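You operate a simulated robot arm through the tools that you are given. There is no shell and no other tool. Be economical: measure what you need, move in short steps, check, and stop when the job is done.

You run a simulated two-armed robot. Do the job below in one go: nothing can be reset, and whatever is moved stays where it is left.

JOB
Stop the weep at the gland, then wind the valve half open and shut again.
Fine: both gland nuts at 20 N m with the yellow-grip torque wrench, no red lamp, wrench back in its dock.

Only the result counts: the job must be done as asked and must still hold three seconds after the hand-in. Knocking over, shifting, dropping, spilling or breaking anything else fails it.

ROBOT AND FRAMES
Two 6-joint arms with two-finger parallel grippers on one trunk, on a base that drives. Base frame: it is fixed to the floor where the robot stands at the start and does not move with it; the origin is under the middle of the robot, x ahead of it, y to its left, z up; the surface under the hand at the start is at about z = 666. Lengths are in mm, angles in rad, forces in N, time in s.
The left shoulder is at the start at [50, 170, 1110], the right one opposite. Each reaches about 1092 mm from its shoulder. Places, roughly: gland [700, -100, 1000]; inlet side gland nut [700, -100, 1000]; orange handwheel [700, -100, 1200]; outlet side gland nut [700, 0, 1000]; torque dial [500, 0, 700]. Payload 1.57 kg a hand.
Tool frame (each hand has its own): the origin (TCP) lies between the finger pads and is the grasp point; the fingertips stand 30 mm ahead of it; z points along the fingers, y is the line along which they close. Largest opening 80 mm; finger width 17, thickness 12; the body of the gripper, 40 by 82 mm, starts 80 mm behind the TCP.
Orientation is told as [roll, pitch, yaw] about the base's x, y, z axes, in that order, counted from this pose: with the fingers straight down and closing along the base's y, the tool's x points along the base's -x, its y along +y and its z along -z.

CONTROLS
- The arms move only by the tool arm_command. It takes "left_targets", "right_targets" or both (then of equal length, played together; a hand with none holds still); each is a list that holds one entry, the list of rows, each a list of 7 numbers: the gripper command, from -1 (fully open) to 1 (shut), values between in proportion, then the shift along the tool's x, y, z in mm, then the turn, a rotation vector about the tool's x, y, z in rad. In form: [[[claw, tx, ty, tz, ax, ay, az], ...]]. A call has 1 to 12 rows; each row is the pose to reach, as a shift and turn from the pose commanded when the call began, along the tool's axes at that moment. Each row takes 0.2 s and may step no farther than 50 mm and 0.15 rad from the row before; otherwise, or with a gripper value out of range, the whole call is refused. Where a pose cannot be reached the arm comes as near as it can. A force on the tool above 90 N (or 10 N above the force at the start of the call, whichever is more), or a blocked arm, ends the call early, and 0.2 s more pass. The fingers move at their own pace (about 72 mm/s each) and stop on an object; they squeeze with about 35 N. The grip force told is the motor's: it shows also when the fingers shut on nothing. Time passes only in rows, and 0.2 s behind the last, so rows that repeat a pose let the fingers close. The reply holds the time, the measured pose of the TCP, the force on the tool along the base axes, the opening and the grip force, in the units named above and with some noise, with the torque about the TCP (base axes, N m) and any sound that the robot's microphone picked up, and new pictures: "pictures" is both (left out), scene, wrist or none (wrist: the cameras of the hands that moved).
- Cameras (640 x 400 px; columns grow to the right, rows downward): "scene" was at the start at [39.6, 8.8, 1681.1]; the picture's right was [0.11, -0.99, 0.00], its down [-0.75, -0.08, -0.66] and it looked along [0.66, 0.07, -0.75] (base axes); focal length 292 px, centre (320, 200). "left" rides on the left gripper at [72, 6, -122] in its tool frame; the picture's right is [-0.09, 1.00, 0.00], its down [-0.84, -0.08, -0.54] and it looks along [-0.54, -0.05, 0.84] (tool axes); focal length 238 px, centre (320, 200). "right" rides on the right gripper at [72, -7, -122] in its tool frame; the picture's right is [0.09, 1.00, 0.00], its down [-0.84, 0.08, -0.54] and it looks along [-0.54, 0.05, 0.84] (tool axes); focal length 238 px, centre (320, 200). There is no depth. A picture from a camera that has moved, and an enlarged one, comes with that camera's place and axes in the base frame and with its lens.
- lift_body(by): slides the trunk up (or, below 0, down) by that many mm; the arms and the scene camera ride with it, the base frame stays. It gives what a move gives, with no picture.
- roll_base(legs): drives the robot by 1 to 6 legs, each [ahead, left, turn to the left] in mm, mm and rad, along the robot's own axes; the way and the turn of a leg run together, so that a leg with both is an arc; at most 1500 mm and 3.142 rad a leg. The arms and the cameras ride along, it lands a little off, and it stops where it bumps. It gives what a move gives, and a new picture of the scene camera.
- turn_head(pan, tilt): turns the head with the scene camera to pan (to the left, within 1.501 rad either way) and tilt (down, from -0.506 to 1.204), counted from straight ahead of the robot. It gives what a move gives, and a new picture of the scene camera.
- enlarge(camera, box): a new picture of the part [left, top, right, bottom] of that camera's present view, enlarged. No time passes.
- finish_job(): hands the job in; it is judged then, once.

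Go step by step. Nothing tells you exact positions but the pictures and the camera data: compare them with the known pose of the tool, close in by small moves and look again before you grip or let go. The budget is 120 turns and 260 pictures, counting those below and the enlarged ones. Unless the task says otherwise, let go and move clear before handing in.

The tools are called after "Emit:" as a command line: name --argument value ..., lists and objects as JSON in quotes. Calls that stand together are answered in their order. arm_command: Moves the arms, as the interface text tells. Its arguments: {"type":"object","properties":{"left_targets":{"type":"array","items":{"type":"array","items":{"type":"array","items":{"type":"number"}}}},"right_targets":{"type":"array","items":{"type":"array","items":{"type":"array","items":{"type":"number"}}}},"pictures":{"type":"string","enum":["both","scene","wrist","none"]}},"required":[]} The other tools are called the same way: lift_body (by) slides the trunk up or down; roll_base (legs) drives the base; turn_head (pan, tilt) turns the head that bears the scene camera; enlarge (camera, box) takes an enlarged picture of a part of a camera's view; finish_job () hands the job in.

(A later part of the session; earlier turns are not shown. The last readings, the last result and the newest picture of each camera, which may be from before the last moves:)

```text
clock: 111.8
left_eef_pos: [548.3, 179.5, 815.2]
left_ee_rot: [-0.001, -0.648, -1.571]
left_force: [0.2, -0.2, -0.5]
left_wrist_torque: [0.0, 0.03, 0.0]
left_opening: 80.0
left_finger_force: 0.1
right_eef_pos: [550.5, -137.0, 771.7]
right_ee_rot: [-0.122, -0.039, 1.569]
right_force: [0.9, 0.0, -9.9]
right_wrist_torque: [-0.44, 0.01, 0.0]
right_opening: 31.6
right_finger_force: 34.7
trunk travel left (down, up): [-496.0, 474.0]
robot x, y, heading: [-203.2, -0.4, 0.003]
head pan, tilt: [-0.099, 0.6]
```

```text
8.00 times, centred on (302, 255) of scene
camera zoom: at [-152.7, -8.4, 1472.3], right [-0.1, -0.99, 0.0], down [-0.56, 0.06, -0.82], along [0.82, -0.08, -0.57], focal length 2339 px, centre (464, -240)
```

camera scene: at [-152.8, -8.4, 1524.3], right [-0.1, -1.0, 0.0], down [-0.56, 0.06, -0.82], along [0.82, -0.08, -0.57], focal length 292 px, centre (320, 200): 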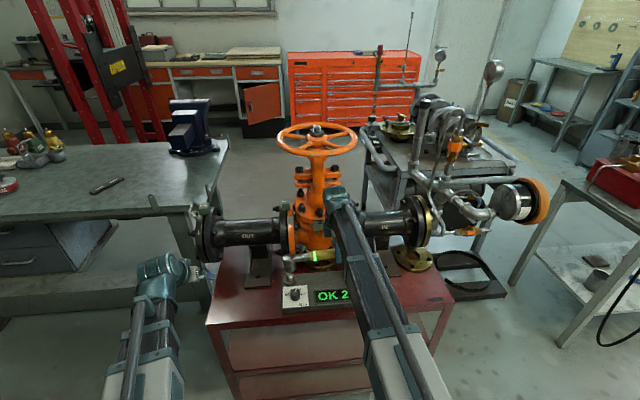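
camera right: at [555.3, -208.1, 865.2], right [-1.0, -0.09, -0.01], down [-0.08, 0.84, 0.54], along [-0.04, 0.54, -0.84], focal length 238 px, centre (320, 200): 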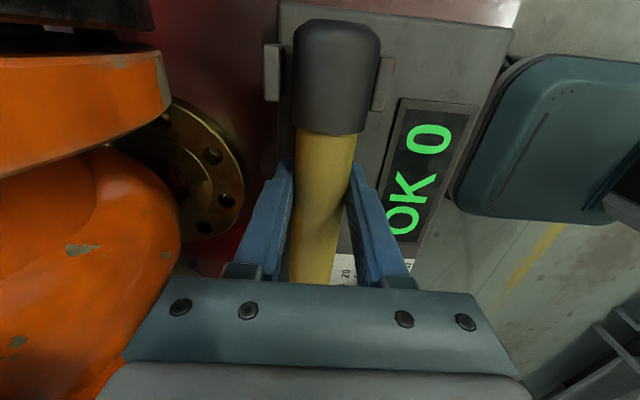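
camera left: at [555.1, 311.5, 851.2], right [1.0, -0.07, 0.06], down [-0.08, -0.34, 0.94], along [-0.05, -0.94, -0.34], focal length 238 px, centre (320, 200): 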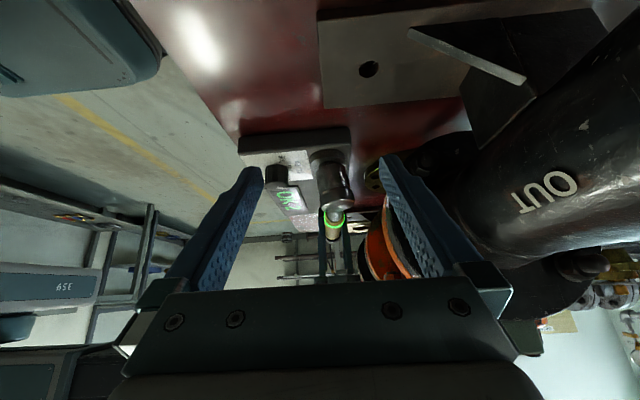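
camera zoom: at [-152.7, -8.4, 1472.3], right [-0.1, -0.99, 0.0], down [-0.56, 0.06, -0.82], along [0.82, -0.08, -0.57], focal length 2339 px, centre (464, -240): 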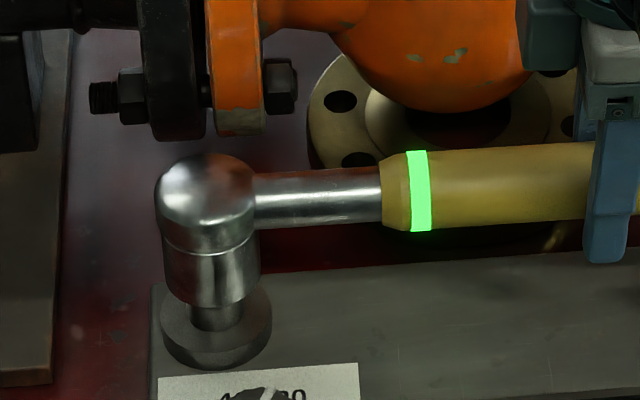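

The socket is upright and centred in x; y needs about -1.3 mm. I trim and lower.

Emit:
arm_command --right_targets '[[[1, 1.3, 0, 0, 0, 0, 0], [1, 1.3, 0, 0, 0, 0, 0]]]' --pictures "none"

Emit:
lift_body --by -12

Emit:
lift_body --by -7

Emit:
enlarge --camera "left" --box '[250, 120, 400, 230]'

Emit:
enlarge --camera "right" --box '[220, 0, 420, 125]'

```text
clock: 112.4
left_eef_pos: [548.3, 179.9, 814.8]
left_ee_rot: [0.0, -0.65, -1.573]
left_force: [0.2, 0.3, 0.0]
left_wrist_torque: [0.02, -0.01, 0.02]
left_opening: 80.2
left_finger_force: 0.1
right_eef_pos: [550.4, -139.5, 772.2]
right_ee_rot: [-0.122, -0.038, 1.57]
right_force: [0.3, -0.2, -8.8]
right_wrist_torque: [-0.42, -0.04, 0.0]
right_opening: 31.3
right_finger_force: 35.1
trunk travel left (down, up): [-496.0, 474.0]
robot x, y, heading: [-201.4, -1.2, -0.003]
head pan, tilt: [-0.099, 0.6]
```

```text
clock: 113.0
left_eef_pos: [549.4, 180.5, 803.5]
left_ee_rot: [0.001, -0.65, -1.571]
left_force: [-0.7, -0.1, -0.6]
left_wrist_torque: [-0.01, 0.0, 0.03]
left_opening: 80.1
left_finger_force: 0.1
right_eef_pos: [549.5, -140.5, 760.0]
right_ee_rot: [-0.122, -0.04, 1.571]
right_force: [0.1, 0.4, -9.2]
right_wrist_torque: [-0.44, 0.03, 0.0]
right_opening: 31.2
right_finger_force: 35.1
trunk travel left (down, up): [-484.0, 486.0]
robot x, y, heading: [-202.0, 1.9, 0.002]
head pan, tilt: [-0.099, 0.6]
```

```text
clock: 113.6
left_eef_pos: [548.6, 180.9, 795.3]
left_ee_rot: [-0.001, -0.648, -1.571]
left_force: [0.0, -0.2, -0.9]
left_wrist_torque: [0.02, -0.01, 0.0]
left_opening: 79.9
left_finger_force: 0.1
right_eef_pos: [550.7, -139.0, 752.0]
right_ee_rot: [-0.12, -0.04, 1.572]
right_force: [0.7, 0.6, -9.6]
right_wrist_torque: [-0.4, -0.02, -0.04]
right_opening: 31.4
right_finger_force: 34.8
trunk travel left (down, up): [-477.0, 493.0]
robot x, y, heading: [-199.7, 0.5, -0.004]
head pan, tilt: [-0.099, 0.6]
```

```text
3.64 times, centred on (325, 175) of left
camera zoom: at [554.7, 311.5, 848.5], right [1.0, -0.07, 0.06], down [-0.08, -0.34, 0.94], along [-0.05, -0.94, -0.34], focal length 867 px, centre (302, 291)
```

zoom: 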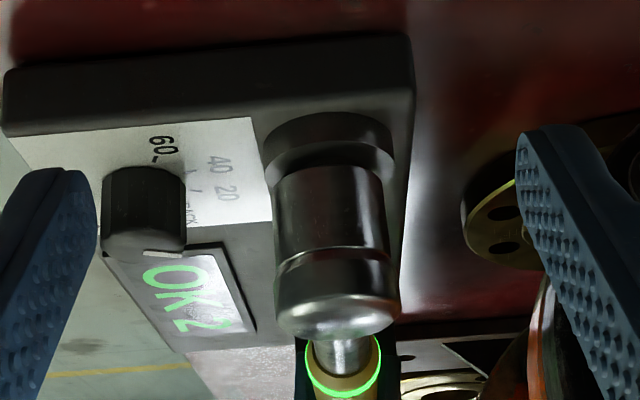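

```text
3.20 times, centred on (320, 62) of right
camera zoom: at [541.2, -216.7, 872.2], right [-0.99, -0.09, -0.12], down [-0.14, 0.81, 0.56], along [0.05, 0.57, -0.82], focal length 763 px, centre (320, 640)
```

zoom: 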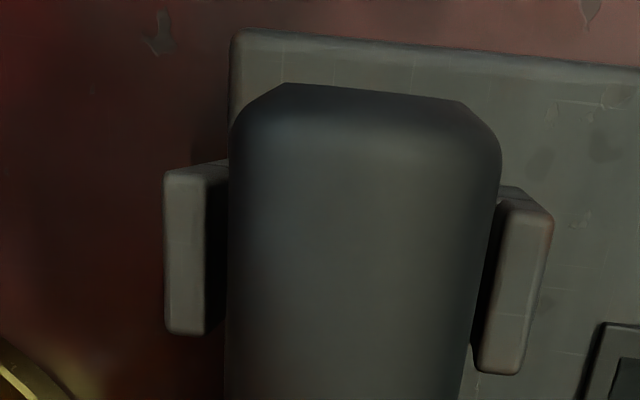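

Seated on the peg without force, and the handle end is centred in the cradle. I lower the last few mm.

Emit:
lift_body --by -5

Emit:
lift_body --by -4

Emit:
enlarge --camera "left" --box '[250, 120, 400, 230]'

Emit:
enlarge --camera "scene" --box '[270, 220, 370, 290]'

```text
clock: 114.1
left_eef_pos: [547.6, 179.6, 791.4]
left_ee_rot: [-0.001, -0.649, -1.572]
left_force: [0.6, -0.5, 0.1]
left_wrist_torque: [-0.02, 0.02, 0.0]
left_opening: 79.9
left_finger_force: 0.0
right_eef_pos: [550.8, -138.7, 749.2]
right_ee_rot: [-0.123, -0.04, 1.571]
right_force: [2.3, 0.4, -0.5]
right_wrist_torque: [-0.21, -0.12, 0.09]
right_opening: 31.1
right_finger_force: 35.0
trunk travel left (down, up): [-472.0, 498.0]
robot x, y, heading: [-206.4, -0.5, -0.003]
head pan, tilt: [-0.099, 0.6]
```

```text
clock: 114.7
left_eef_pos: [547.4, 181.2, 787.7]
left_ee_rot: [0.004, -0.65, -1.574]
left_force: [0.3, 1.6, -0.7]
left_wrist_torque: [0.01, -0.01, 0.04]
left_opening: 80.0
left_finger_force: 0.0
right_eef_pos: [549.8, -139.1, 745.7]
right_ee_rot: [-0.126, -0.041, 1.571]
right_force: [7.0, -0.5, 25.2]
right_wrist_torque: [0.05, -0.24, 0.19]
right_opening: 31.7
right_finger_force: 34.6
trunk travel left (down, up): [-468.0, 502.0]
robot x, y, heading: [-199.9, -0.7, 0.0]
head pan, tilt: [-0.099, 0.6]
```

```text
3.64 times, centred on (325, 175) of left
camera zoom: at [553.4, 311.8, 841.2], right [1.0, -0.07, 0.06], down [-0.08, -0.34, 0.94], along [-0.05, -0.94, -0.34], focal length 867 px, centre (302, 291)
```

zoom: 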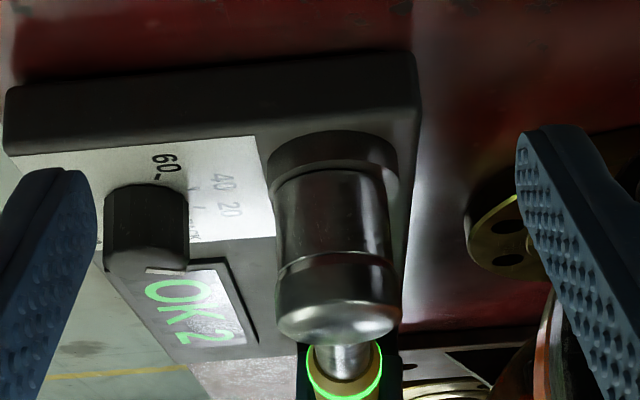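

```text
5.71 times, centred on (320, 255) of scene
camera zoom: at [-155.5, -8.0, 1444.7], right [-0.1, -0.99, 0.0], down [-0.56, 0.06, -0.83], along [0.82, -0.08, -0.56], focal length 1670 px, centre (320, -114)
```

zoom: 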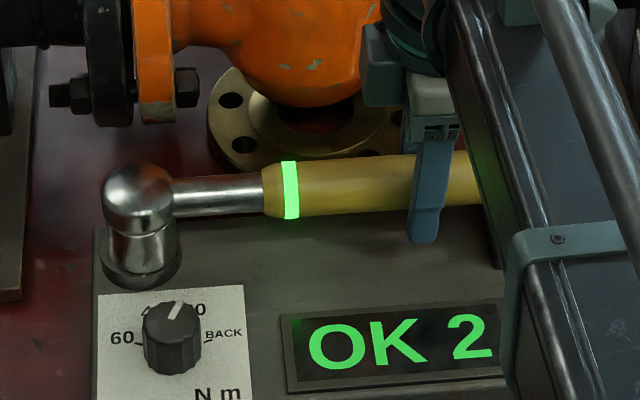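

Fully seated (upward reaction 25 N). I ease off 1.5 mm, open partially and rise away.

Emit:
lift_body --by 1.5

Emit:
arm_command --right_targets '[[[0, 0, 0, 0, 0, 0, 0], [-0.4, 0, 0, 0, 0, 0, 0], [-0.4, 0, 0, 0, 0, 0, 0]]]' --pictures "none"

Emit:
lift_body --by 25

Emit:
enlarge --camera "right" --box '[0, 0, 640, 400]'

Emit:
enlarge --camera "scene" --box '[270, 220, 370, 290]'

```text
clock: 115.2
left_eef_pos: [547.7, 179.9, 788.3]
left_ee_rot: [0.002, -0.649, -1.57]
left_force: [-0.7, -0.8, -0.2]
left_wrist_torque: [-0.02, 0.01, 0.05]
left_opening: 79.8
left_finger_force: 0.1
right_eef_pos: [550.6, -139.4, 745.2]
right_ee_rot: [-0.122, -0.04, 1.571]
right_force: [6.7, -0.6, 8.2]
right_wrist_torque: [-0.11, -0.26, -0.13]
right_opening: 31.5
right_finger_force: 35.1
trunk travel left (down, up): [-469.0, 501.0]
robot x, y, heading: [-203.3, -1.0, -0.004]
head pan, tilt: [-0.099, 0.6]
```

```text
clock: 116.0
left_eef_pos: [547.5, 180.7, 788.5]
left_ee_rot: [0.003, -0.651, -1.57]
left_force: [-0.9, -0.2, -0.1]
left_wrist_torque: [0.01, 0.01, 0.01]
left_opening: 80.0
left_finger_force: 0.0
right_eef_pos: [551.1, -138.5, 746.2]
right_ee_rot: [-0.122, -0.039, 1.57]
right_force: [-0.1, -0.2, -0.7]
right_wrist_torque: [0.0, -0.05, -0.04]
right_opening: 56.0
right_finger_force: 0.1
trunk travel left (down, up): [-469.0, 501.0]
robot x, y, heading: [-202.2, -2.0, -0.003]
head pan, tilt: [-0.099, 0.6]
```

```text
clock: 116.7
left_eef_pos: [548.2, 179.9, 813.5]
left_ee_rot: [0.001, -0.65, -1.571]
left_force: [0.4, 0.3, 0.2]
left_wrist_torque: [0.0, -0.01, -0.01]
left_opening: 79.9
left_finger_force: 0.1
right_eef_pos: [551.1, -139.0, 769.5]
right_ee_rot: [-0.123, -0.04, 1.571]
right_force: [-1.2, 0.1, 0.3]
right_wrist_torque: [0.02, 0.0, 0.02]
right_opening: 56.0
right_finger_force: 0.0
trunk travel left (down, up): [-494.0, 476.0]
robot x, y, heading: [-203.1, 1.7, -0.006]
head pan, tilt: [-0.099, 0.6]
```

```text
1.00 times, centred on (320, 200) of right (not enlarged: the box is as wide or as high as the picture)
camera zoom: at [541.0, -216.6, 890.0], right [-0.99, -0.09, -0.13], down [-0.14, 0.81, 0.56], along [0.05, 0.57, -0.82], focal length 238 px, centre (320, 200)
```

zoom: 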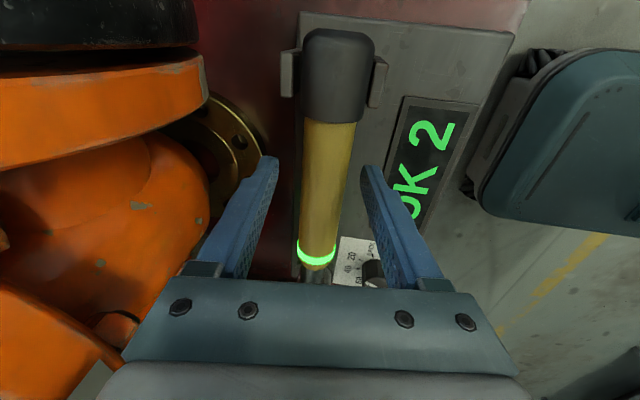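

```text
5.71 times, centred on (320, 255) of scene
camera zoom: at [-153.5, -8.3, 1470.9], right [-0.1, -0.99, 0.0], down [-0.56, 0.06, -0.82], along [0.82, -0.08, -0.57], focal length 1670 px, centre (320, -114)
```

zoom: 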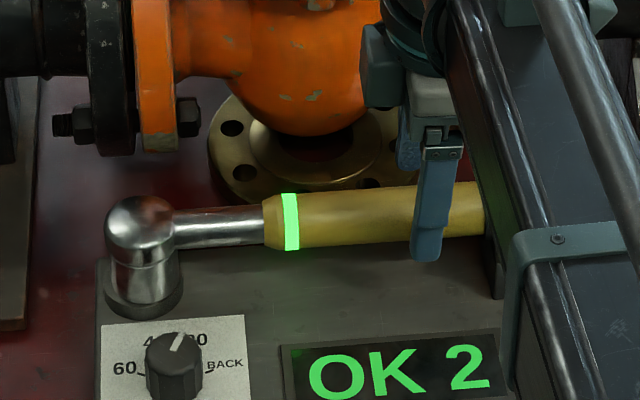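

The wrench is back in its dock, display OK 2, lamp green. Next, the handwheel: I raise, retract the right hand and straighten it with fingers closed.

Emit:
lift_body --by 55

Emit:
arm_command --right_targets '[[[-0.4, 0, 48, -6, -0.0059, 0.0116, 0.142], [0.5, 0, 96, -12, -0.0117, 0.0231, 0.2847], [1, 0, 144, -17.7, -0.0176, 0.0347, 0.427], [1, 0, 149, -18.3, -0.0235, 0.0462, 0.5695], [1, 0, 149, -18.3, -0.0293, 0.0578, 0.712], [1, 0, 149, -18.3, -0.0352, 0.0693, 0.854], [1, 0, 149, -18.3, -0.041, 0.0809, 0.9965], [1, 0, 149, -18.3, -0.0469, 0.0924, 1.139], [1, 0, 149, -18.3, -0.0528, 0.104, 1.281], [1, 0, 149, -18.3, -0.0586, 0.1155, 1.4236], [1, 0, 149, -18.3, -0.0645, 0.1271, 1.566], [1, 0, 149, -18.3, -0.0645, 0.1271, 1.566]]]' --pictures "none"

Emit:
lift_body --by 400

Emit:
turn_head --pan 0.0 --tilt 0.65

Emit:
enlarge --camera "scene" --box '[380, 120, 460, 180]'

```text
clock: 117.7
left_eef_pos: [549.0, 180.2, 868.1]
left_ee_rot: [0.001, -0.648, -1.571]
left_force: [0.8, -0.4, -0.1]
left_wrist_torque: [-0.01, 0.0, 0.02]
left_opening: 80.1
left_finger_force: 0.0
right_eef_pos: [551.5, -139.5, 825.7]
right_ee_rot: [-0.122, -0.04, 1.571]
right_force: [-1.1, 0.0, -0.2]
right_wrist_torque: [0.01, 0.02, 0.01]
right_opening: 56.1
right_finger_force: 0.1
trunk travel left (down, up): [-549.0, 421.0]
robot x, y, heading: [-204.2, 1.2, 0.002]
head pan, tilt: [-0.099, 0.6]
```

```text
clock: 120.2
left_eef_pos: [547.7, 180.5, 869.1]
left_ee_rot: [0.002, -0.648, -1.569]
left_force: [0.1, 0.6, 0.6]
left_wrist_torque: [-0.02, 0.01, 0.0]
left_opening: 79.8
left_finger_force: 0.1
right_eef_pos: [400.7, -139.2, 824.3]
right_ee_rot: [0.0, 0.0, -0.001]
right_force: [0.1, -1.2, -0.4]
right_wrist_torque: [0.02, 0.03, 0.03]
right_opening: 0.0
right_finger_force: 21.1
trunk travel left (down, up): [-549.0, 421.0]
robot x, y, heading: [-206.1, -0.9, 0.002]
head pan, tilt: [-0.099, 0.6]
```

```text
clock: 124.1
left_eef_pos: [549.9, 180.1, 1268.9]
left_ee_rot: [0.003, -0.649, -1.571]
left_force: [-0.2, -0.1, -0.5]
left_wrist_torque: [-0.02, -0.03, 0.01]
left_opening: 79.9
left_finger_force: 0.0
right_eef_pos: [400.9, -138.6, 1223.7]
right_ee_rot: [0.0, 0.0, 0.001]
right_force: [-0.1, -0.1, -0.1]
right_wrist_torque: [0.01, 0.02, 0.02]
right_opening: 0.0
right_finger_force: 21.6
trunk travel left (down, up): [-949.0, 21.0]
robot x, y, heading: [-205.9, 0.2, 0.001]
head pan, tilt: [-0.099, 0.6]
```

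```text
clock: 124.8
left_eef_pos: [548.0, 180.6, 1268.2]
left_ee_rot: [0.004, -0.649, -1.572]
left_force: [1.3, 0.8, 0.9]
left_wrist_torque: [0.03, 0.02, -0.02]
left_opening: 80.0
left_finger_force: 0.0
right_eef_pos: [399.9, -138.6, 1224.0]
right_ee_rot: [0.001, -0.001, 0.0]
right_force: [0.0, 0.9, 0.5]
right_wrist_torque: [-0.01, -0.07, 0.03]
right_opening: 0.2
right_finger_force: 21.4
trunk travel left (down, up): [-949.0, 21.0]
robot x, y, heading: [-205.3, 1.6, 0.001]
head pan, tilt: [0.0, 0.649]
camera scene: at [-154.8, 0.4, 1921.6], right [0.0, -1.0, 0.0], down [-0.6, 0.0, -0.8], along [0.8, 0.0, -0.6], focal length 292 px, centre (320, 200)
```

scene: 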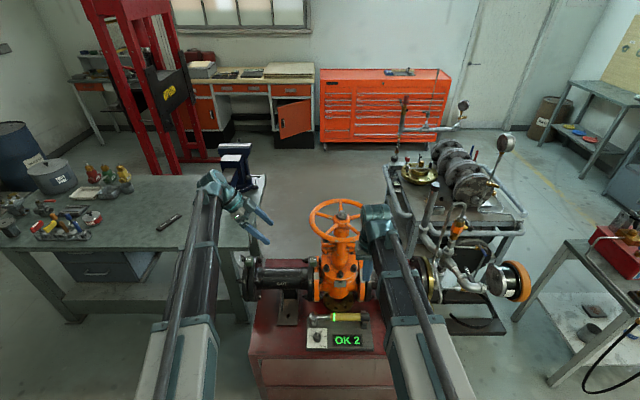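

```text
6.67 times, centred on (420, 150) of scene
camera zoom: at [-154.8, 0.4, 1921.6], right [0.0, -1.0, 0.0], down [-0.6, 0.0, -0.8], along [0.8, 0.0, -0.6], focal length 1949 px, centre (-347, 533)
```

zoom: 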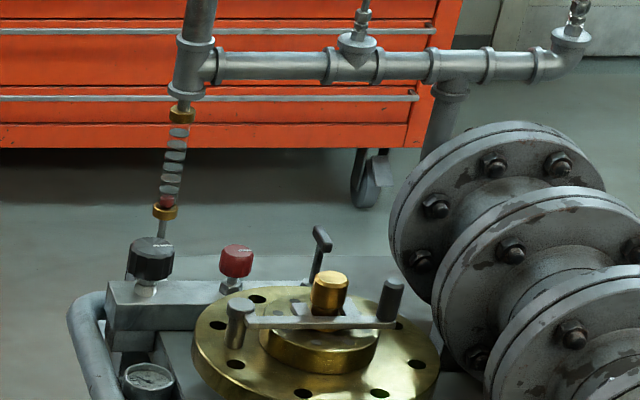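

There's a rotameter (sight glass with red float) and likely a flow readout on the trolley. I drive forward 120 mm for reach and zoom on the flow indicator.

Emit:
roll_base --legs '[[120, 0, 0]]'

Emit:
enlarge --camera "scene" --box '[385, 110, 465, 190]'

Emit:
enlarge --camera "scene" --box '[290, 180, 410, 290]'

Emit:
enlarge --camera "left" --box '[0, 0, 640, 400]'

```text
clock: 126.0
left_eef_pos: [668.8, 180.5, 1267.1]
left_ee_rot: [-0.001, -0.649, -1.569]
left_force: [-0.4, 0.4, 0.0]
left_wrist_torque: [0.0, 0.03, -0.06]
left_opening: 80.1
left_finger_force: 0.1
right_eef_pos: [522.1, -137.9, 1222.3]
right_ee_rot: [0.001, 0.002, 0.0]
right_force: [0.7, 0.9, -0.3]
right_wrist_torque: [0.02, 0.01, -0.02]
right_opening: 0.0
right_finger_force: 21.2
trunk travel left (down, up): [-949.0, 21.0]
robot x, y, heading: [-85.2, -2.2, -0.006]
head pan, tilt: [0.0, 0.649]
camera scene: at [-32.6, 0.5, 1921.5], right [0.0, -1.0, 0.0], down [-0.61, 0.0, -0.8], along [0.8, 0.0, -0.61], focal length 292 px, centre (320, 200)
```

scene: 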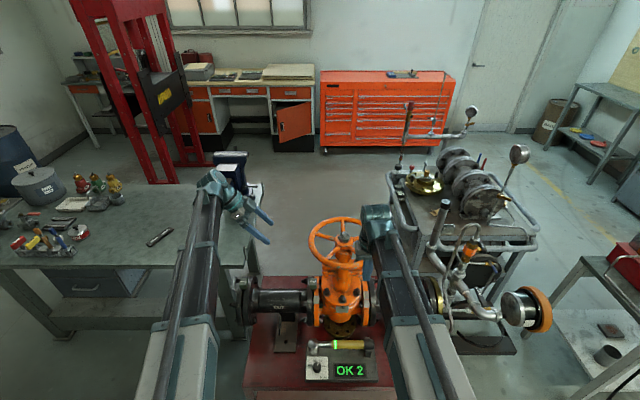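

```text
5.00 times, centred on (425, 150) of scene
camera zoom: at [-32.6, 0.5, 1921.5], right [0.0, -1.0, 0.0], down [-0.61, 0.0, -0.8], along [0.8, 0.0, -0.61], focal length 1462 px, centre (-205, 450)
```

zoom: 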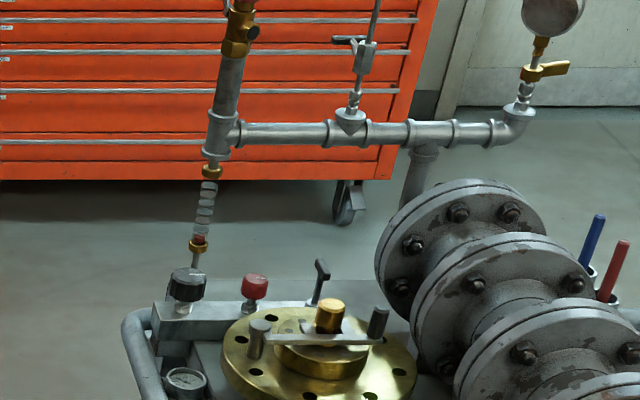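

```text
3.64 times, centred on (350, 235) of scene
camera zoom: at [-32.6, 0.5, 1921.5], right [0.0, -1.0, 0.0], down [-0.61, 0.0, -0.8], along [0.8, 0.0, -0.61], focal length 1063 px, centre (211, 73)
```

zoom: 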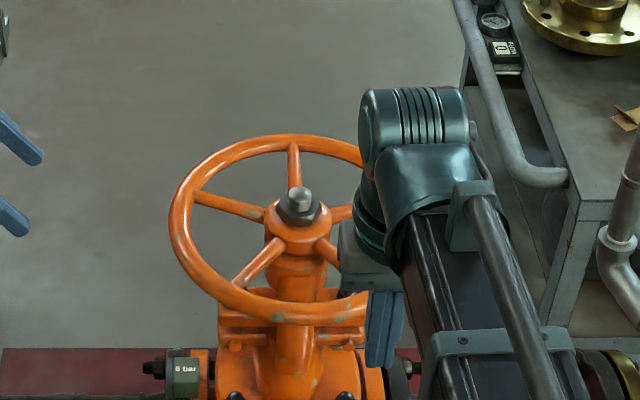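

```text
1.00 times, centred on (320, 200) of left (not enlarged: the box is as wide or as high as the picture)
camera zoom: at [675.6, 312.2, 1320.5], right [1.0, -0.07, 0.06], down [-0.08, -0.34, 0.94], along [-0.05, -0.94, -0.34], focal length 238 px, centre (320, 200)
```

zoom: 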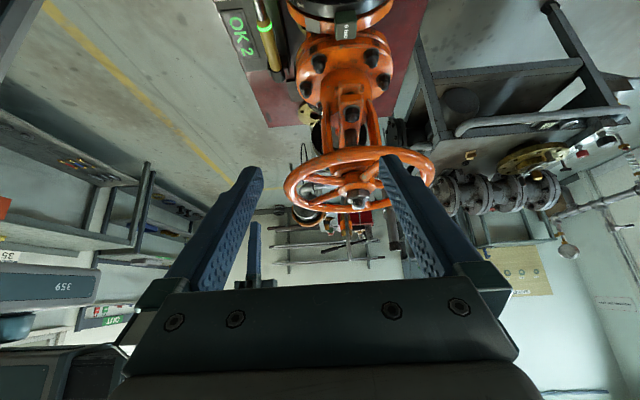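

Emit:
enlarge --camera "scene" --box '[410, 175, 450, 205]'

Emit:
enlarge --camera "left" --box '[270, 60, 450, 240]'

```text
13.33 times, centred on (430, 190) of scene
camera zoom: at [-32.6, 0.5, 1921.5], right [0.0, -1.0, 0.0], down [-0.61, 0.0, -0.8], along [0.8, 0.0, -0.61], focal length 3898 px, centre (-1147, 333)
```

zoom: 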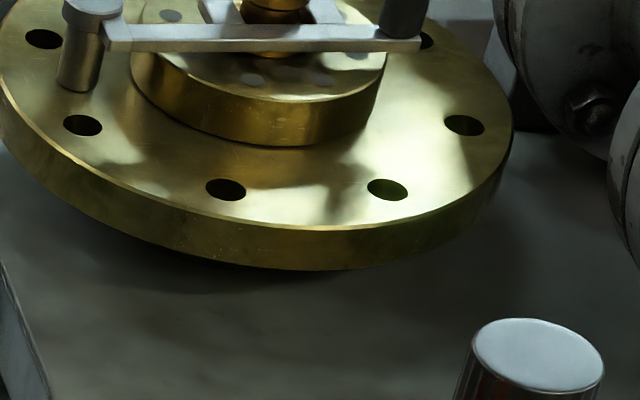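

```text
2.22 times, centred on (360, 150) of left
camera zoom: at [675.6, 312.2, 1320.5], right [1.0, -0.07, 0.06], down [-0.08, -0.34, 0.94], along [-0.05, -0.94, -0.34], focal length 530 px, centre (231, 311)
```

zoom: 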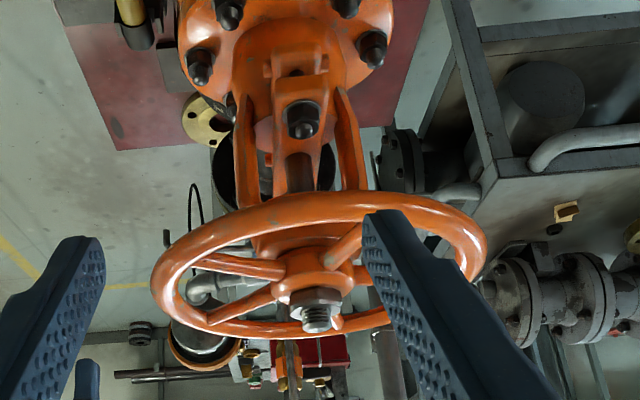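

Emit:
enlarge --camera "scene" --box '[386, 178, 418, 202]'

```text
16.00 times, centred on (402, 190) of scene
camera zoom: at [-32.6, 0.5, 1921.5], right [0.0, -1.0, 0.0], down [-0.61, 0.0, -0.8], along [0.8, 0.0, -0.61], focal length 4677 px, centre (-992, 360)
```

zoom: 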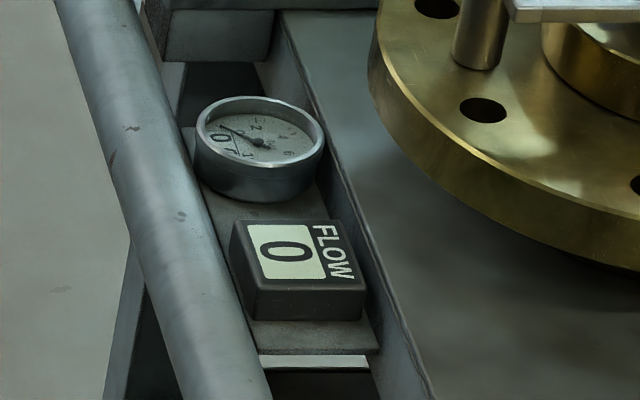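

The FLOW readout shows 0. I'll use the closed right fingers as a peg between spokes at the front of the wheel: raise, move over, and lower in.

Emit:
lift_body --by 15

Emit:
arm_command --right_targets '[[[1, -40, 16, 0, 0, 0, 0], [1, -80, 32, 0, 0, 0, 0], [1, -124, 46, 0, 0, 0, 0], [1, -124, 46, 0, 0, 0, 0]]]' --pictures "wrist"

Emit:
enlarge --camera "left" --box '[220, 60, 450, 260]'

```text
clock: 126.6
left_eef_pos: [667.8, 181.7, 1284.1]
left_ee_rot: [0.002, -0.648, -1.572]
left_force: [-0.2, 0.5, 0.1]
left_wrist_torque: [-0.01, -0.01, 0.02]
left_opening: 80.0
left_finger_force: 0.1
right_eef_pos: [520.3, -137.9, 1238.2]
right_ee_rot: [-0.002, 0.0, -0.001]
right_force: [0.1, -0.3, -0.2]
right_wrist_torque: [0.03, 0.02, -0.02]
right_opening: 0.1
right_finger_force: 21.1
trunk travel left (down, up): [-964.0, 6.0]
robot x, y, heading: [-82.9, 3.9, -0.0]
head pan, tilt: [0.0, 0.649]
```

```text
clock: 127.6
left_eef_pos: [667.3, 179.9, 1283.6]
left_ee_rot: [0.002, -0.649, -1.569]
left_force: [-0.6, -0.7, 0.5]
left_wrist_torque: [-0.01, 0.04, 0.01]
left_opening: 79.9
left_finger_force: 0.1
right_eef_pos: [643.6, -91.2, 1238.5]
right_ee_rot: [0.001, -0.003, 0.0]
right_force: [0.2, -0.7, 0.9]
right_wrist_torque: [-0.01, -0.01, 0.0]
right_opening: 0.1
right_finger_force: 21.4
trunk travel left (down, up): [-964.0, 6.0]
robot x, y, heading: [-83.1, -0.1, -0.004]
head pan, tilt: [0.0, 0.649]
camera right: at [570.6, -99.0, 1361.9], right [-0.09, 1.0, 0.0], down [0.84, 0.08, 0.54], along [0.54, 0.05, -0.84], focal length 238 px, centre (320, 200)
```

right: 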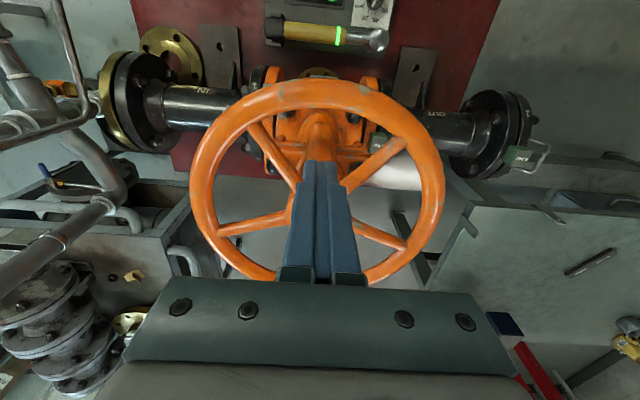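

```text
2.00 times, centred on (335, 160) of left
camera zoom: at [673.0, 311.9, 1337.1], right [1.0, -0.07, 0.06], down [-0.08, -0.34, 0.94], along [-0.05, -0.94, -0.34], focal length 477 px, centre (290, 280)
```

zoom: 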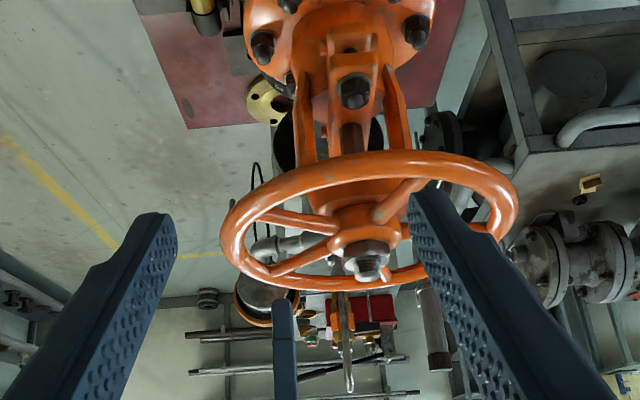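

The fingers sit above the front gap between two spokes. I lower them through the wheel.

Emit:
lift_body --by -66

Emit:
enlarge --camera "right" --box '[160, 30, 480, 290]'

Emit:
enlarge --camera "left" --box '[220, 60, 450, 260]'

```text
clock: 128.7
left_eef_pos: [667.3, 180.2, 1217.9]
left_ee_rot: [0.002, -0.648, -1.572]
left_force: [-0.6, 0.2, -0.6]
left_wrist_torque: [0.01, 0.02, 0.0]
left_opening: 79.9
left_finger_force: 0.0
right_eef_pos: [646.1, -91.5, 1172.1]
right_ee_rot: [0.0, 0.0, 0.0]
right_force: [-0.2, -0.1, 0.4]
right_wrist_torque: [0.01, 0.04, 0.02]
right_opening: 0.0
right_finger_force: 21.4
trunk travel left (down, up): [-898.0, 72.0]
robot x, y, heading: [-84.6, -2.5, -0.002]
head pan, tilt: [0.0, 0.649]
```

```text
1.54 times, centred on (320, 160) of right
camera zoom: at [571.4, -98.8, 1295.4], right [-0.09, 1.0, 0.0], down [0.84, 0.08, 0.54], along [0.54, 0.05, -0.84], focal length 367 px, centre (320, 262)
```

zoom: 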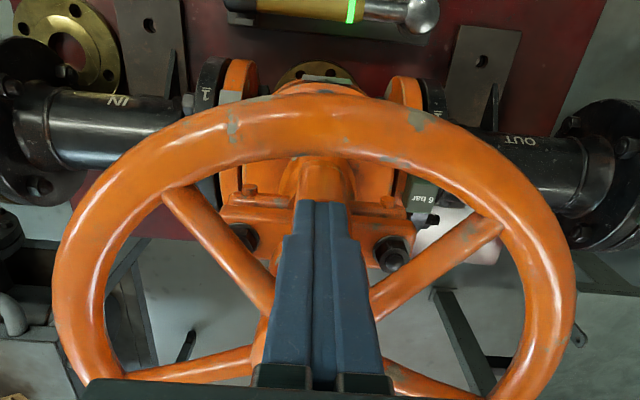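

```text
2.00 times, centred on (335, 160) of left
camera zoom: at [673.9, 312.2, 1270.6], right [1.0, -0.07, 0.06], down [-0.08, -0.34, 0.94], along [-0.05, -0.94, -0.34], focal length 477 px, centre (290, 280)
```

zoom: 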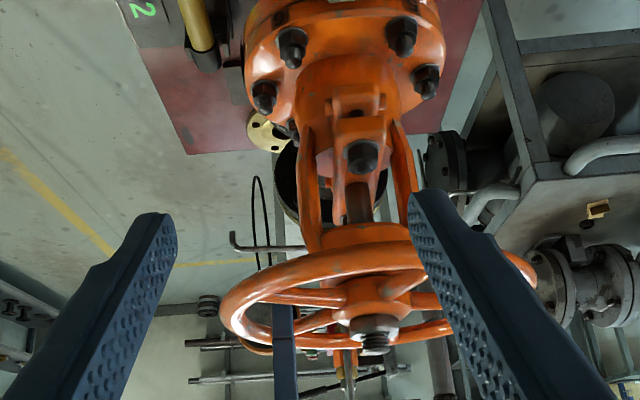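

The fingertips are through the wheel plane. I lower 8 mm more and push counter-clockwise along a circle, watching force and flow.

Emit:
lift_body --by -8

Emit:
arm_command --right_targets '[[[1, -5.9, -27.2, 0, 0, 0, 0], [1, -21, -51.4, 0, 0, 0, 0], [1, -43.4, -68.9, 0, 0, 0, 0], [1, -70.5, -77.7, 0, 0, 0, 0]]]' --pictures "wrist"

Emit:
enlarge --camera "scene" --box '[386, 168, 426, 202]'

```text
clock: 129.2
left_eef_pos: [666.3, 181.4, 1208.9]
left_ee_rot: [0.002, -0.649, -1.571]
left_force: [0.2, 0.4, -0.4]
left_wrist_torque: [0.01, -0.02, 0.02]
left_opening: 79.9
left_finger_force: 0.0
right_eef_pos: [644.8, -91.2, 1164.5]
right_ee_rot: [-0.001, 0.0, -0.002]
right_force: [0.2, 0.1, 0.6]
right_wrist_torque: [0.0, -0.02, 0.0]
right_opening: 0.0
right_finger_force: 21.6
trunk travel left (down, up): [-890.0, 80.0]
robot x, y, heading: [-85.7, 3.3, 0.0]
head pan, tilt: [0.0, 0.649]
```

```text
clock: 130.2
left_eef_pos: [667.3, 180.8, 1209.4]
left_ee_rot: [0.002, -0.649, -1.57]
left_force: [-0.4, -0.5, -0.5]
left_wrist_torque: [0.04, 0.01, 0.02]
left_opening: 80.0
left_finger_force: 0.1
right_eef_pos: [715.8, -171.0, 1164.8]
right_ee_rot: [-0.002, -0.001, -0.001]
right_force: [-1.0, 0.7, -0.5]
right_wrist_torque: [-0.03, 0.03, 0.0]
right_opening: 0.0
right_finger_force: 21.9
trunk travel left (down, up): [-890.0, 80.0]
robot x, y, heading: [-84.7, -0.7, 0.002]
head pan, tilt: [0.0, 0.649]
camera right: at [642.6, -178.8, 1287.3], right [-0.09, 1.0, 0.0], down [0.84, 0.08, 0.54], along [0.54, 0.05, -0.84], focal length 238 px, centre (320, 200)
```

right: 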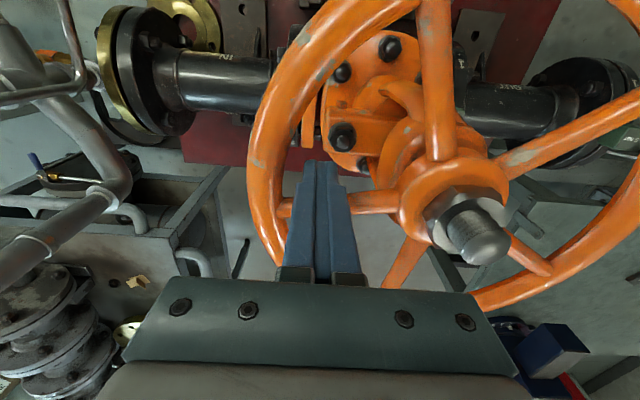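

```text
11.76 times, centred on (406, 185) of scene
camera zoom: at [-34.9, 0.2, 1862.6], right [0.0, -1.0, 0.0], down [-0.6, 0.0, -0.8], along [0.8, 0.0, -0.6], focal length 3439 px, centre (-692, 376)
```

zoom: 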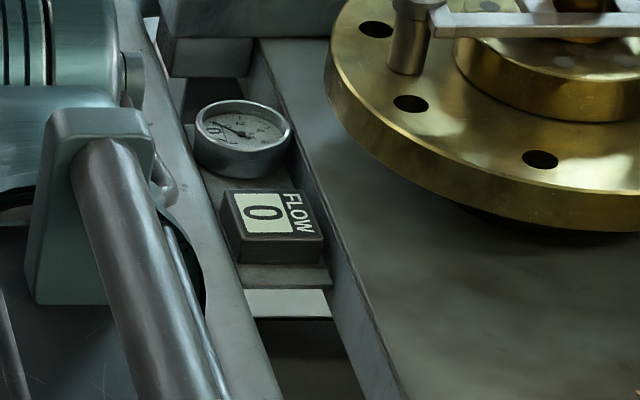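

The wheel turns easily; flow is still 0. I continue counter-clockwise 240°.

Emit:
arm_command --right_targets '[[[1, -28.9, 1.7, 0, 0, 0, 0], [1, -55.7, 12.3, 0, 0, 0, 0], [1, -77.2, 31.4, 0, 0, 0, 0], [1, -91, 56.8, 0, 0, 0, 0], [1, -95.2, 85.3, 0, 0, 0, 0], [1, -89.4, 113.6, 0, 0, 0, 0], [1, -74.3, 138.1, 0, 0, 0, 0], [1, -51.7, 156, 0, 0, 0, 0], [1, -24.3, 165.1, 0, 0, 0, 0], [1, 4.5, 164.3, 0, 0, 0, 0], [1, 31.3, 153.7, 0, 0, 0, 0], [1, 52.8, 134.6, 0, 0, 0, 0]]]' --pictures "wrist"

Emit:
enlarge --camera "scene" --box '[386, 168, 426, 202]'

```text
clock: 132.8
left_eef_pos: [667.3, 181.3, 1209.5]
left_ee_rot: [0.001, -0.65, -1.57]
left_force: [-0.5, 0.6, 0.2]
left_wrist_torque: [0.0, -0.01, 0.0]
left_opening: 80.2
left_finger_force: 0.1
right_eef_pos: [659.9, -32.4, 1166.3]
right_ee_rot: [0.002, 0.001, 0.001]
right_force: [1.6, 1.7, 0.5]
right_wrist_torque: [0.04, -0.06, 0.01]
right_opening: 0.0
right_finger_force: 21.5
trunk travel left (down, up): [-890.0, 80.0]
robot x, y, heading: [-82.9, -2.8, 0.001]
head pan, tilt: [0.0, 0.649]
camera right: at [586.6, -40.8, 1287.4], right [-0.09, 1.0, 0.0], down [0.84, 0.08, 0.54], along [0.54, 0.05, -0.84], focal length 238 px, centre (320, 200)
```

right: 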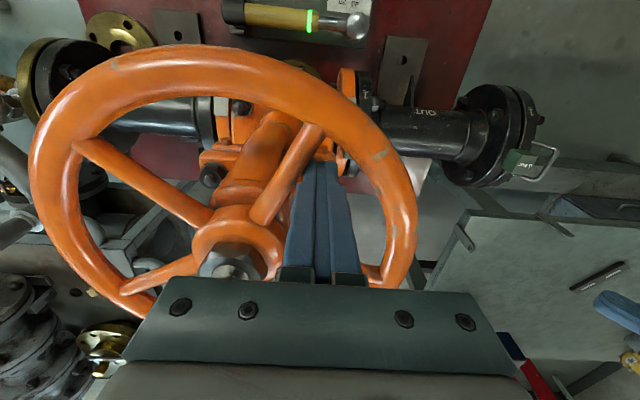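

```text
11.76 times, centred on (406, 185) of scene
camera zoom: at [-35.1, 0.4, 1862.5], right [0.0, -1.0, 0.0], down [-0.6, 0.0, -0.8], along [0.8, 0.0, -0.6], focal length 3439 px, centre (-692, 376)
```

zoom: 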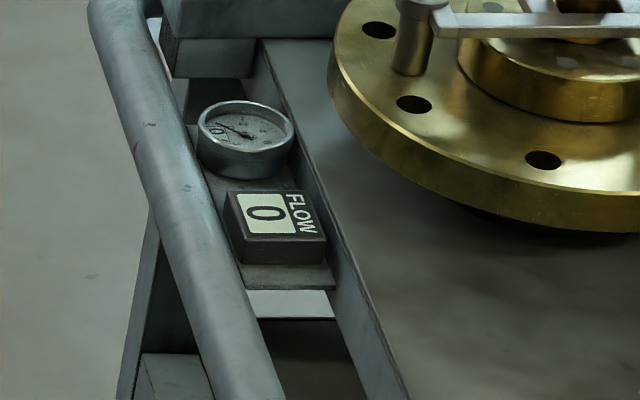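

The wheel follows; flow still reads 0. I take one more full counter-clockwise turn.

Emit:
arm_command --right_targets '[[[1, 14.8, -42.2, 0, 0, 0, 0], [1, 10.4, -85.4, 0, 0, 0, 0], [1, -15, -120.7, 0, 0, 0, 0], [1, -54.7, -138.5, 0, 0, 0, 0], [1, -97.9, -134.1, 0, 0, 0, 0], [1, -133.2, -108.7, 0, 0, 0, 0], [1, -151, -69, 0, 0, 0, 0], [1, -146.6, -25.8, 0, 0, 0, 0], [1, -121.2, 9.5, 0, 0, 0, 0], [1, -81.5, 27.3, 0, 0, 0, 0], [1, -38.3, 22.9, 0, 0, 0, 0], [1, -3, -2.5, 0, 0, 0, 0]]]' --pictures "wrist"

Emit:
enlarge --camera "scene" --box '[386, 168, 426, 202]'

Emit:
enlarge --camera "left" --box '[220, 60, 450, 260]'

```text
clock: 135.4
left_eef_pos: [666.8, 180.4, 1209.0]
left_ee_rot: [0.001, -0.646, -1.571]
left_force: [0.6, -0.5, -0.6]
left_wrist_torque: [-0.01, -0.02, 0.02]
left_opening: 80.1
left_finger_force: 0.0
right_eef_pos: [665.1, -36.7, 1165.2]
right_ee_rot: [-0.001, 0.0, -0.001]
right_force: [-0.7, 0.1, -0.1]
right_wrist_torque: [-0.02, -0.01, 0.04]
right_opening: 0.1
right_finger_force: 21.5
trunk travel left (down, up): [-890.0, 80.0]
robot x, y, heading: [-83.5, -0.1, 0.006]
head pan, tilt: [0.0, 0.649]
camera right: at [591.3, -44.2, 1287.8], right [-0.09, 1.0, 0.0], down [0.84, 0.08, 0.54], along [0.54, 0.05, -0.84], focal length 238 px, centre (320, 200)
```

right: 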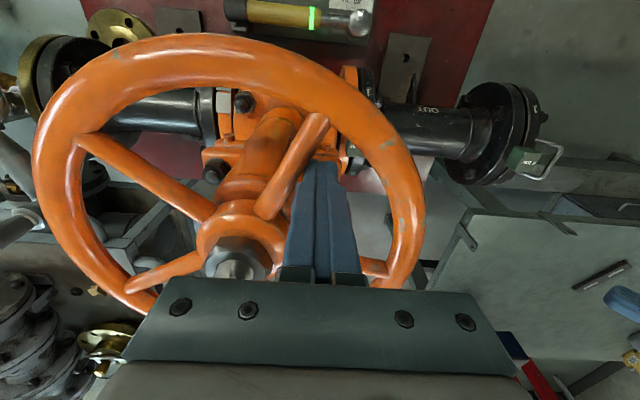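

```text
11.76 times, centred on (406, 185) of scene
camera zoom: at [-36.0, -0.1, 1862.6], right [0.0, -1.0, 0.0], down [-0.6, 0.0, -0.8], along [0.8, 0.0, -0.6], focal length 3439 px, centre (-692, 376)
```

zoom: 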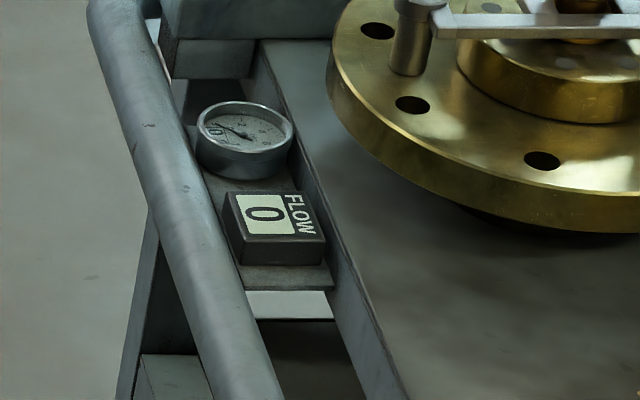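

```text
2.00 times, centred on (335, 160) of left
camera zoom: at [673.1, 312.0, 1262.9], right [1.0, -0.07, 0.06], down [-0.08, -0.34, 0.94], along [-0.05, -0.94, -0.34], focal length 477 px, centre (290, 280)
```

zoom: 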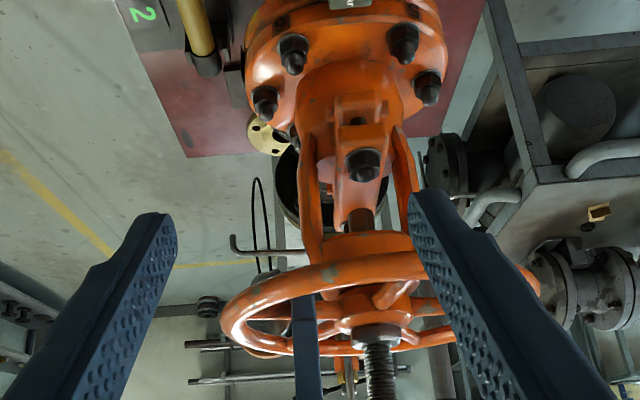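

The stem is rising, so it opens. I look at the stem and for any travel scale or stop.

Emit:
enlarge --camera "left" --box '[290, 180, 420, 280]'

Emit:
enlarge --camera "scene" --box '[290, 190, 410, 300]'

Emit:
enlarge --camera "left" --box '[320, 120, 410, 190]'

```text
4.00 times, centred on (355, 230) of left
camera zoom: at [673.1, 312.0, 1262.9], right [1.0, -0.07, 0.06], down [-0.08, -0.34, 0.94], along [-0.05, -0.94, -0.34], focal length 953 px, centre (180, 80)
```

zoom: 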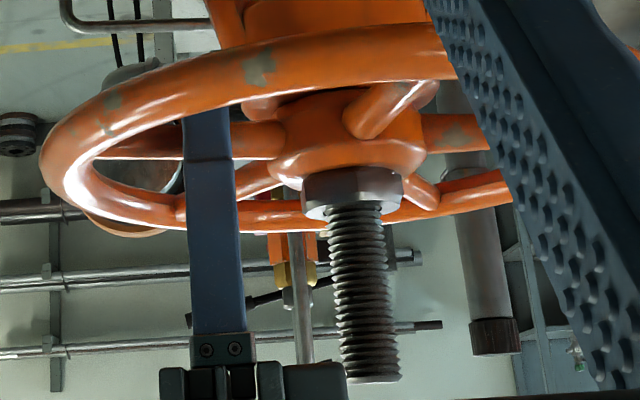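

```text
3.64 times, centred on (350, 245) of scene
camera zoom: at [-36.0, -0.1, 1862.6], right [0.0, -1.0, 0.0], down [-0.6, 0.0, -0.8], along [0.8, 0.0, -0.6], focal length 1063 px, centre (211, 36)
```

zoom: 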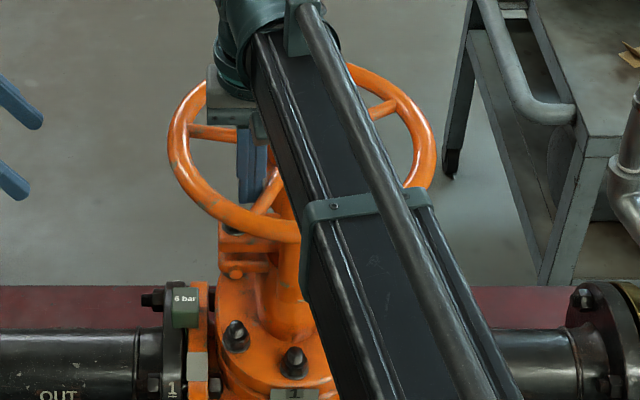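

```text
5.71 times, centred on (365, 155) of left
camera zoom: at [673.1, 312.0, 1262.9], right [1.0, -0.07, 0.06], down [-0.08, -0.34, 0.94], along [-0.05, -0.94, -0.34], focal length 1362 px, centre (63, 457)
```

zoom: 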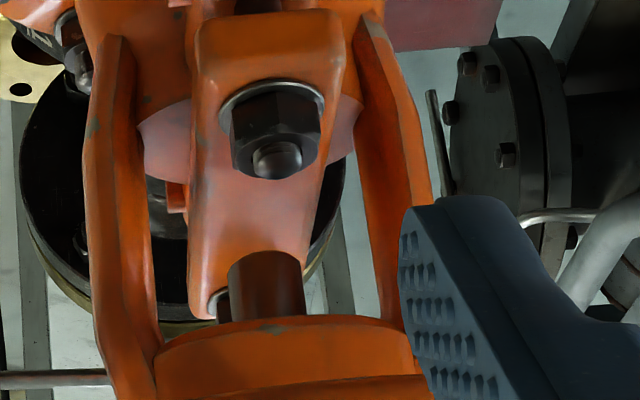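

I check the nameplate for valve travel data before deciding how far to open.

Emit:
enlarge --camera "scene" --box '[325, 280, 365, 310]'

Emit:
enlarge --camera "scene" --box '[295, 260, 335, 290]'

Emit:
enlarge --camera "right" --box '[180, 60, 340, 280]'

```text
13.33 times, centred on (345, 295) of scene
camera zoom: at [-36.0, -0.1, 1862.6], right [0.0, -1.0, 0.0], down [-0.6, 0.0, -0.8], along [0.8, 0.0, -0.6], focal length 3898 px, centre (-13, -1067)
```

zoom: 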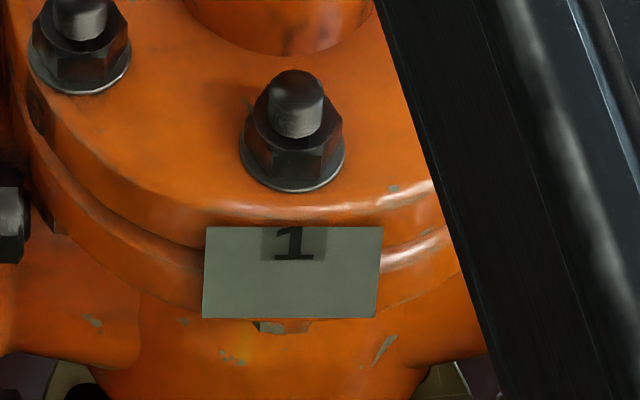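

```text
13.33 times, centred on (315, 275) of scene
camera zoom: at [-36.0, -0.1, 1862.6], right [0.0, -1.0, 0.0], down [-0.6, 0.0, -0.8], along [0.8, 0.0, -0.6], focal length 3898 px, centre (387, -800)
```

zoom: 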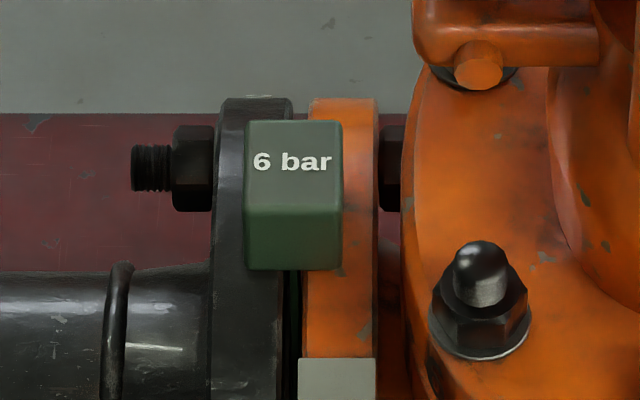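

```text
1.82 times, centred on (260, 170) of right
camera zoom: at [591.3, -44.2, 1287.8], right [-0.09, 1.0, 0.0], down [0.84, 0.08, 0.54], along [0.54, 0.05, -0.84], focal length 433 px, centre (429, 254)
```

zoom: 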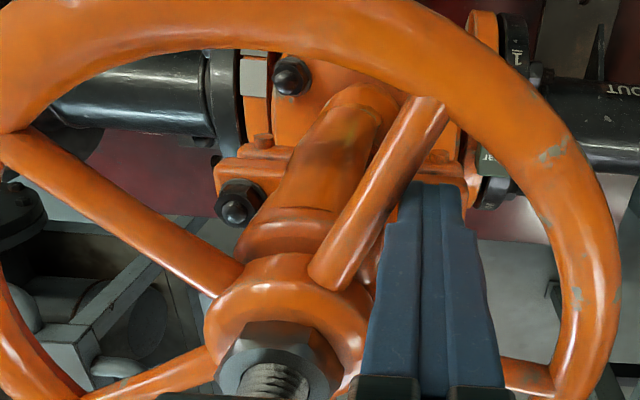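

No travel data there. The stem has risen about 54 mm on this 80 mm bore valve, i.e. around half or slightly past, so I start winding shut: push clockwise with a pause near mid-travel.

Emit:
arm_command --right_targets '[[[1, -33.1, 27.2, 0, 0, 0, 0], [1, -76.3, 31.6, 0, 0, 0, 0], [1, -116, 13.8, 0, 0, 0, 0], [1, -141.4, -21.5, 0, 0, 0, 0], [1, -145.8, -64.7, 0, 0, 0, 0], [1, -128, -104.4, 0, 0, 0, 0], [1, -128, -104.4, 0, 0, 0, 0], [1, -128, -104.4, 0, 0, 0, 0], [1, -128, -104.4, 0, 0, 0, 0]]]' --pictures "wrist"

Emit:
enlarge --camera "left" --box '[290, 180, 420, 280]'

Emit:
enlarge --camera "scene" --box '[386, 168, 426, 202]'

```text
clock: 137.4
left_eef_pos: [668.1, 181.4, 1209.3]
left_ee_rot: [0.002, -0.649, -1.571]
left_force: [0.7, -0.7, -0.8]
left_wrist_torque: [-0.02, 0.02, 0.0]
left_opening: 79.9
left_finger_force: 0.0
right_eef_pos: [793.2, -142.7, 1165.4]
right_ee_rot: [0.0, 0.0, 0.0]
right_force: [0.6, 0.6, 0.0]
right_wrist_torque: [0.01, 0.03, -0.03]
right_opening: 0.0
right_finger_force: 21.2
trunk travel left (down, up): [-890.0, 80.0]
robot x, y, heading: [-81.4, 0.4, -0.002]
head pan, tilt: [0.0, 0.649]
camera right: at [720.5, -149.1, 1287.3], right [-0.09, 1.0, 0.0], down [0.84, 0.08, 0.54], along [0.54, 0.05, -0.84], focal length 238 px, centre (320, 200)
```

right: 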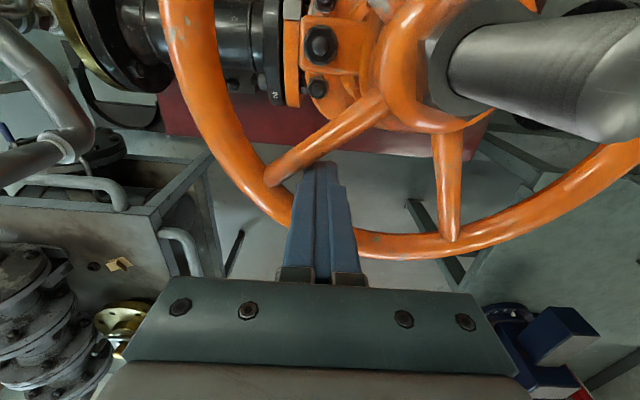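

```text
4.00 times, centred on (355, 230) of left
camera zoom: at [674.2, 312.2, 1262.3], right [1.0, -0.07, 0.06], down [-0.08, -0.34, 0.94], along [-0.05, -0.94, -0.34], focal length 953 px, centre (180, 80)
```

zoom: 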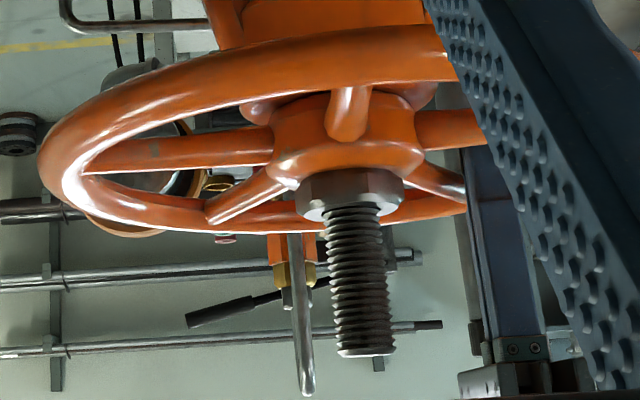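

```text
11.76 times, centred on (406, 185) of scene
camera zoom: at [-34.8, 0.7, 1862.6], right [0.0, -1.0, 0.0], down [-0.6, 0.0, -0.8], along [0.8, 0.0, -0.6], focal length 3439 px, centre (-692, 376)
```

zoom: 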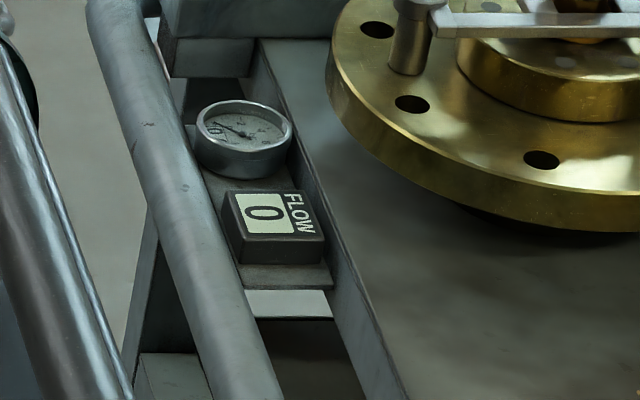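

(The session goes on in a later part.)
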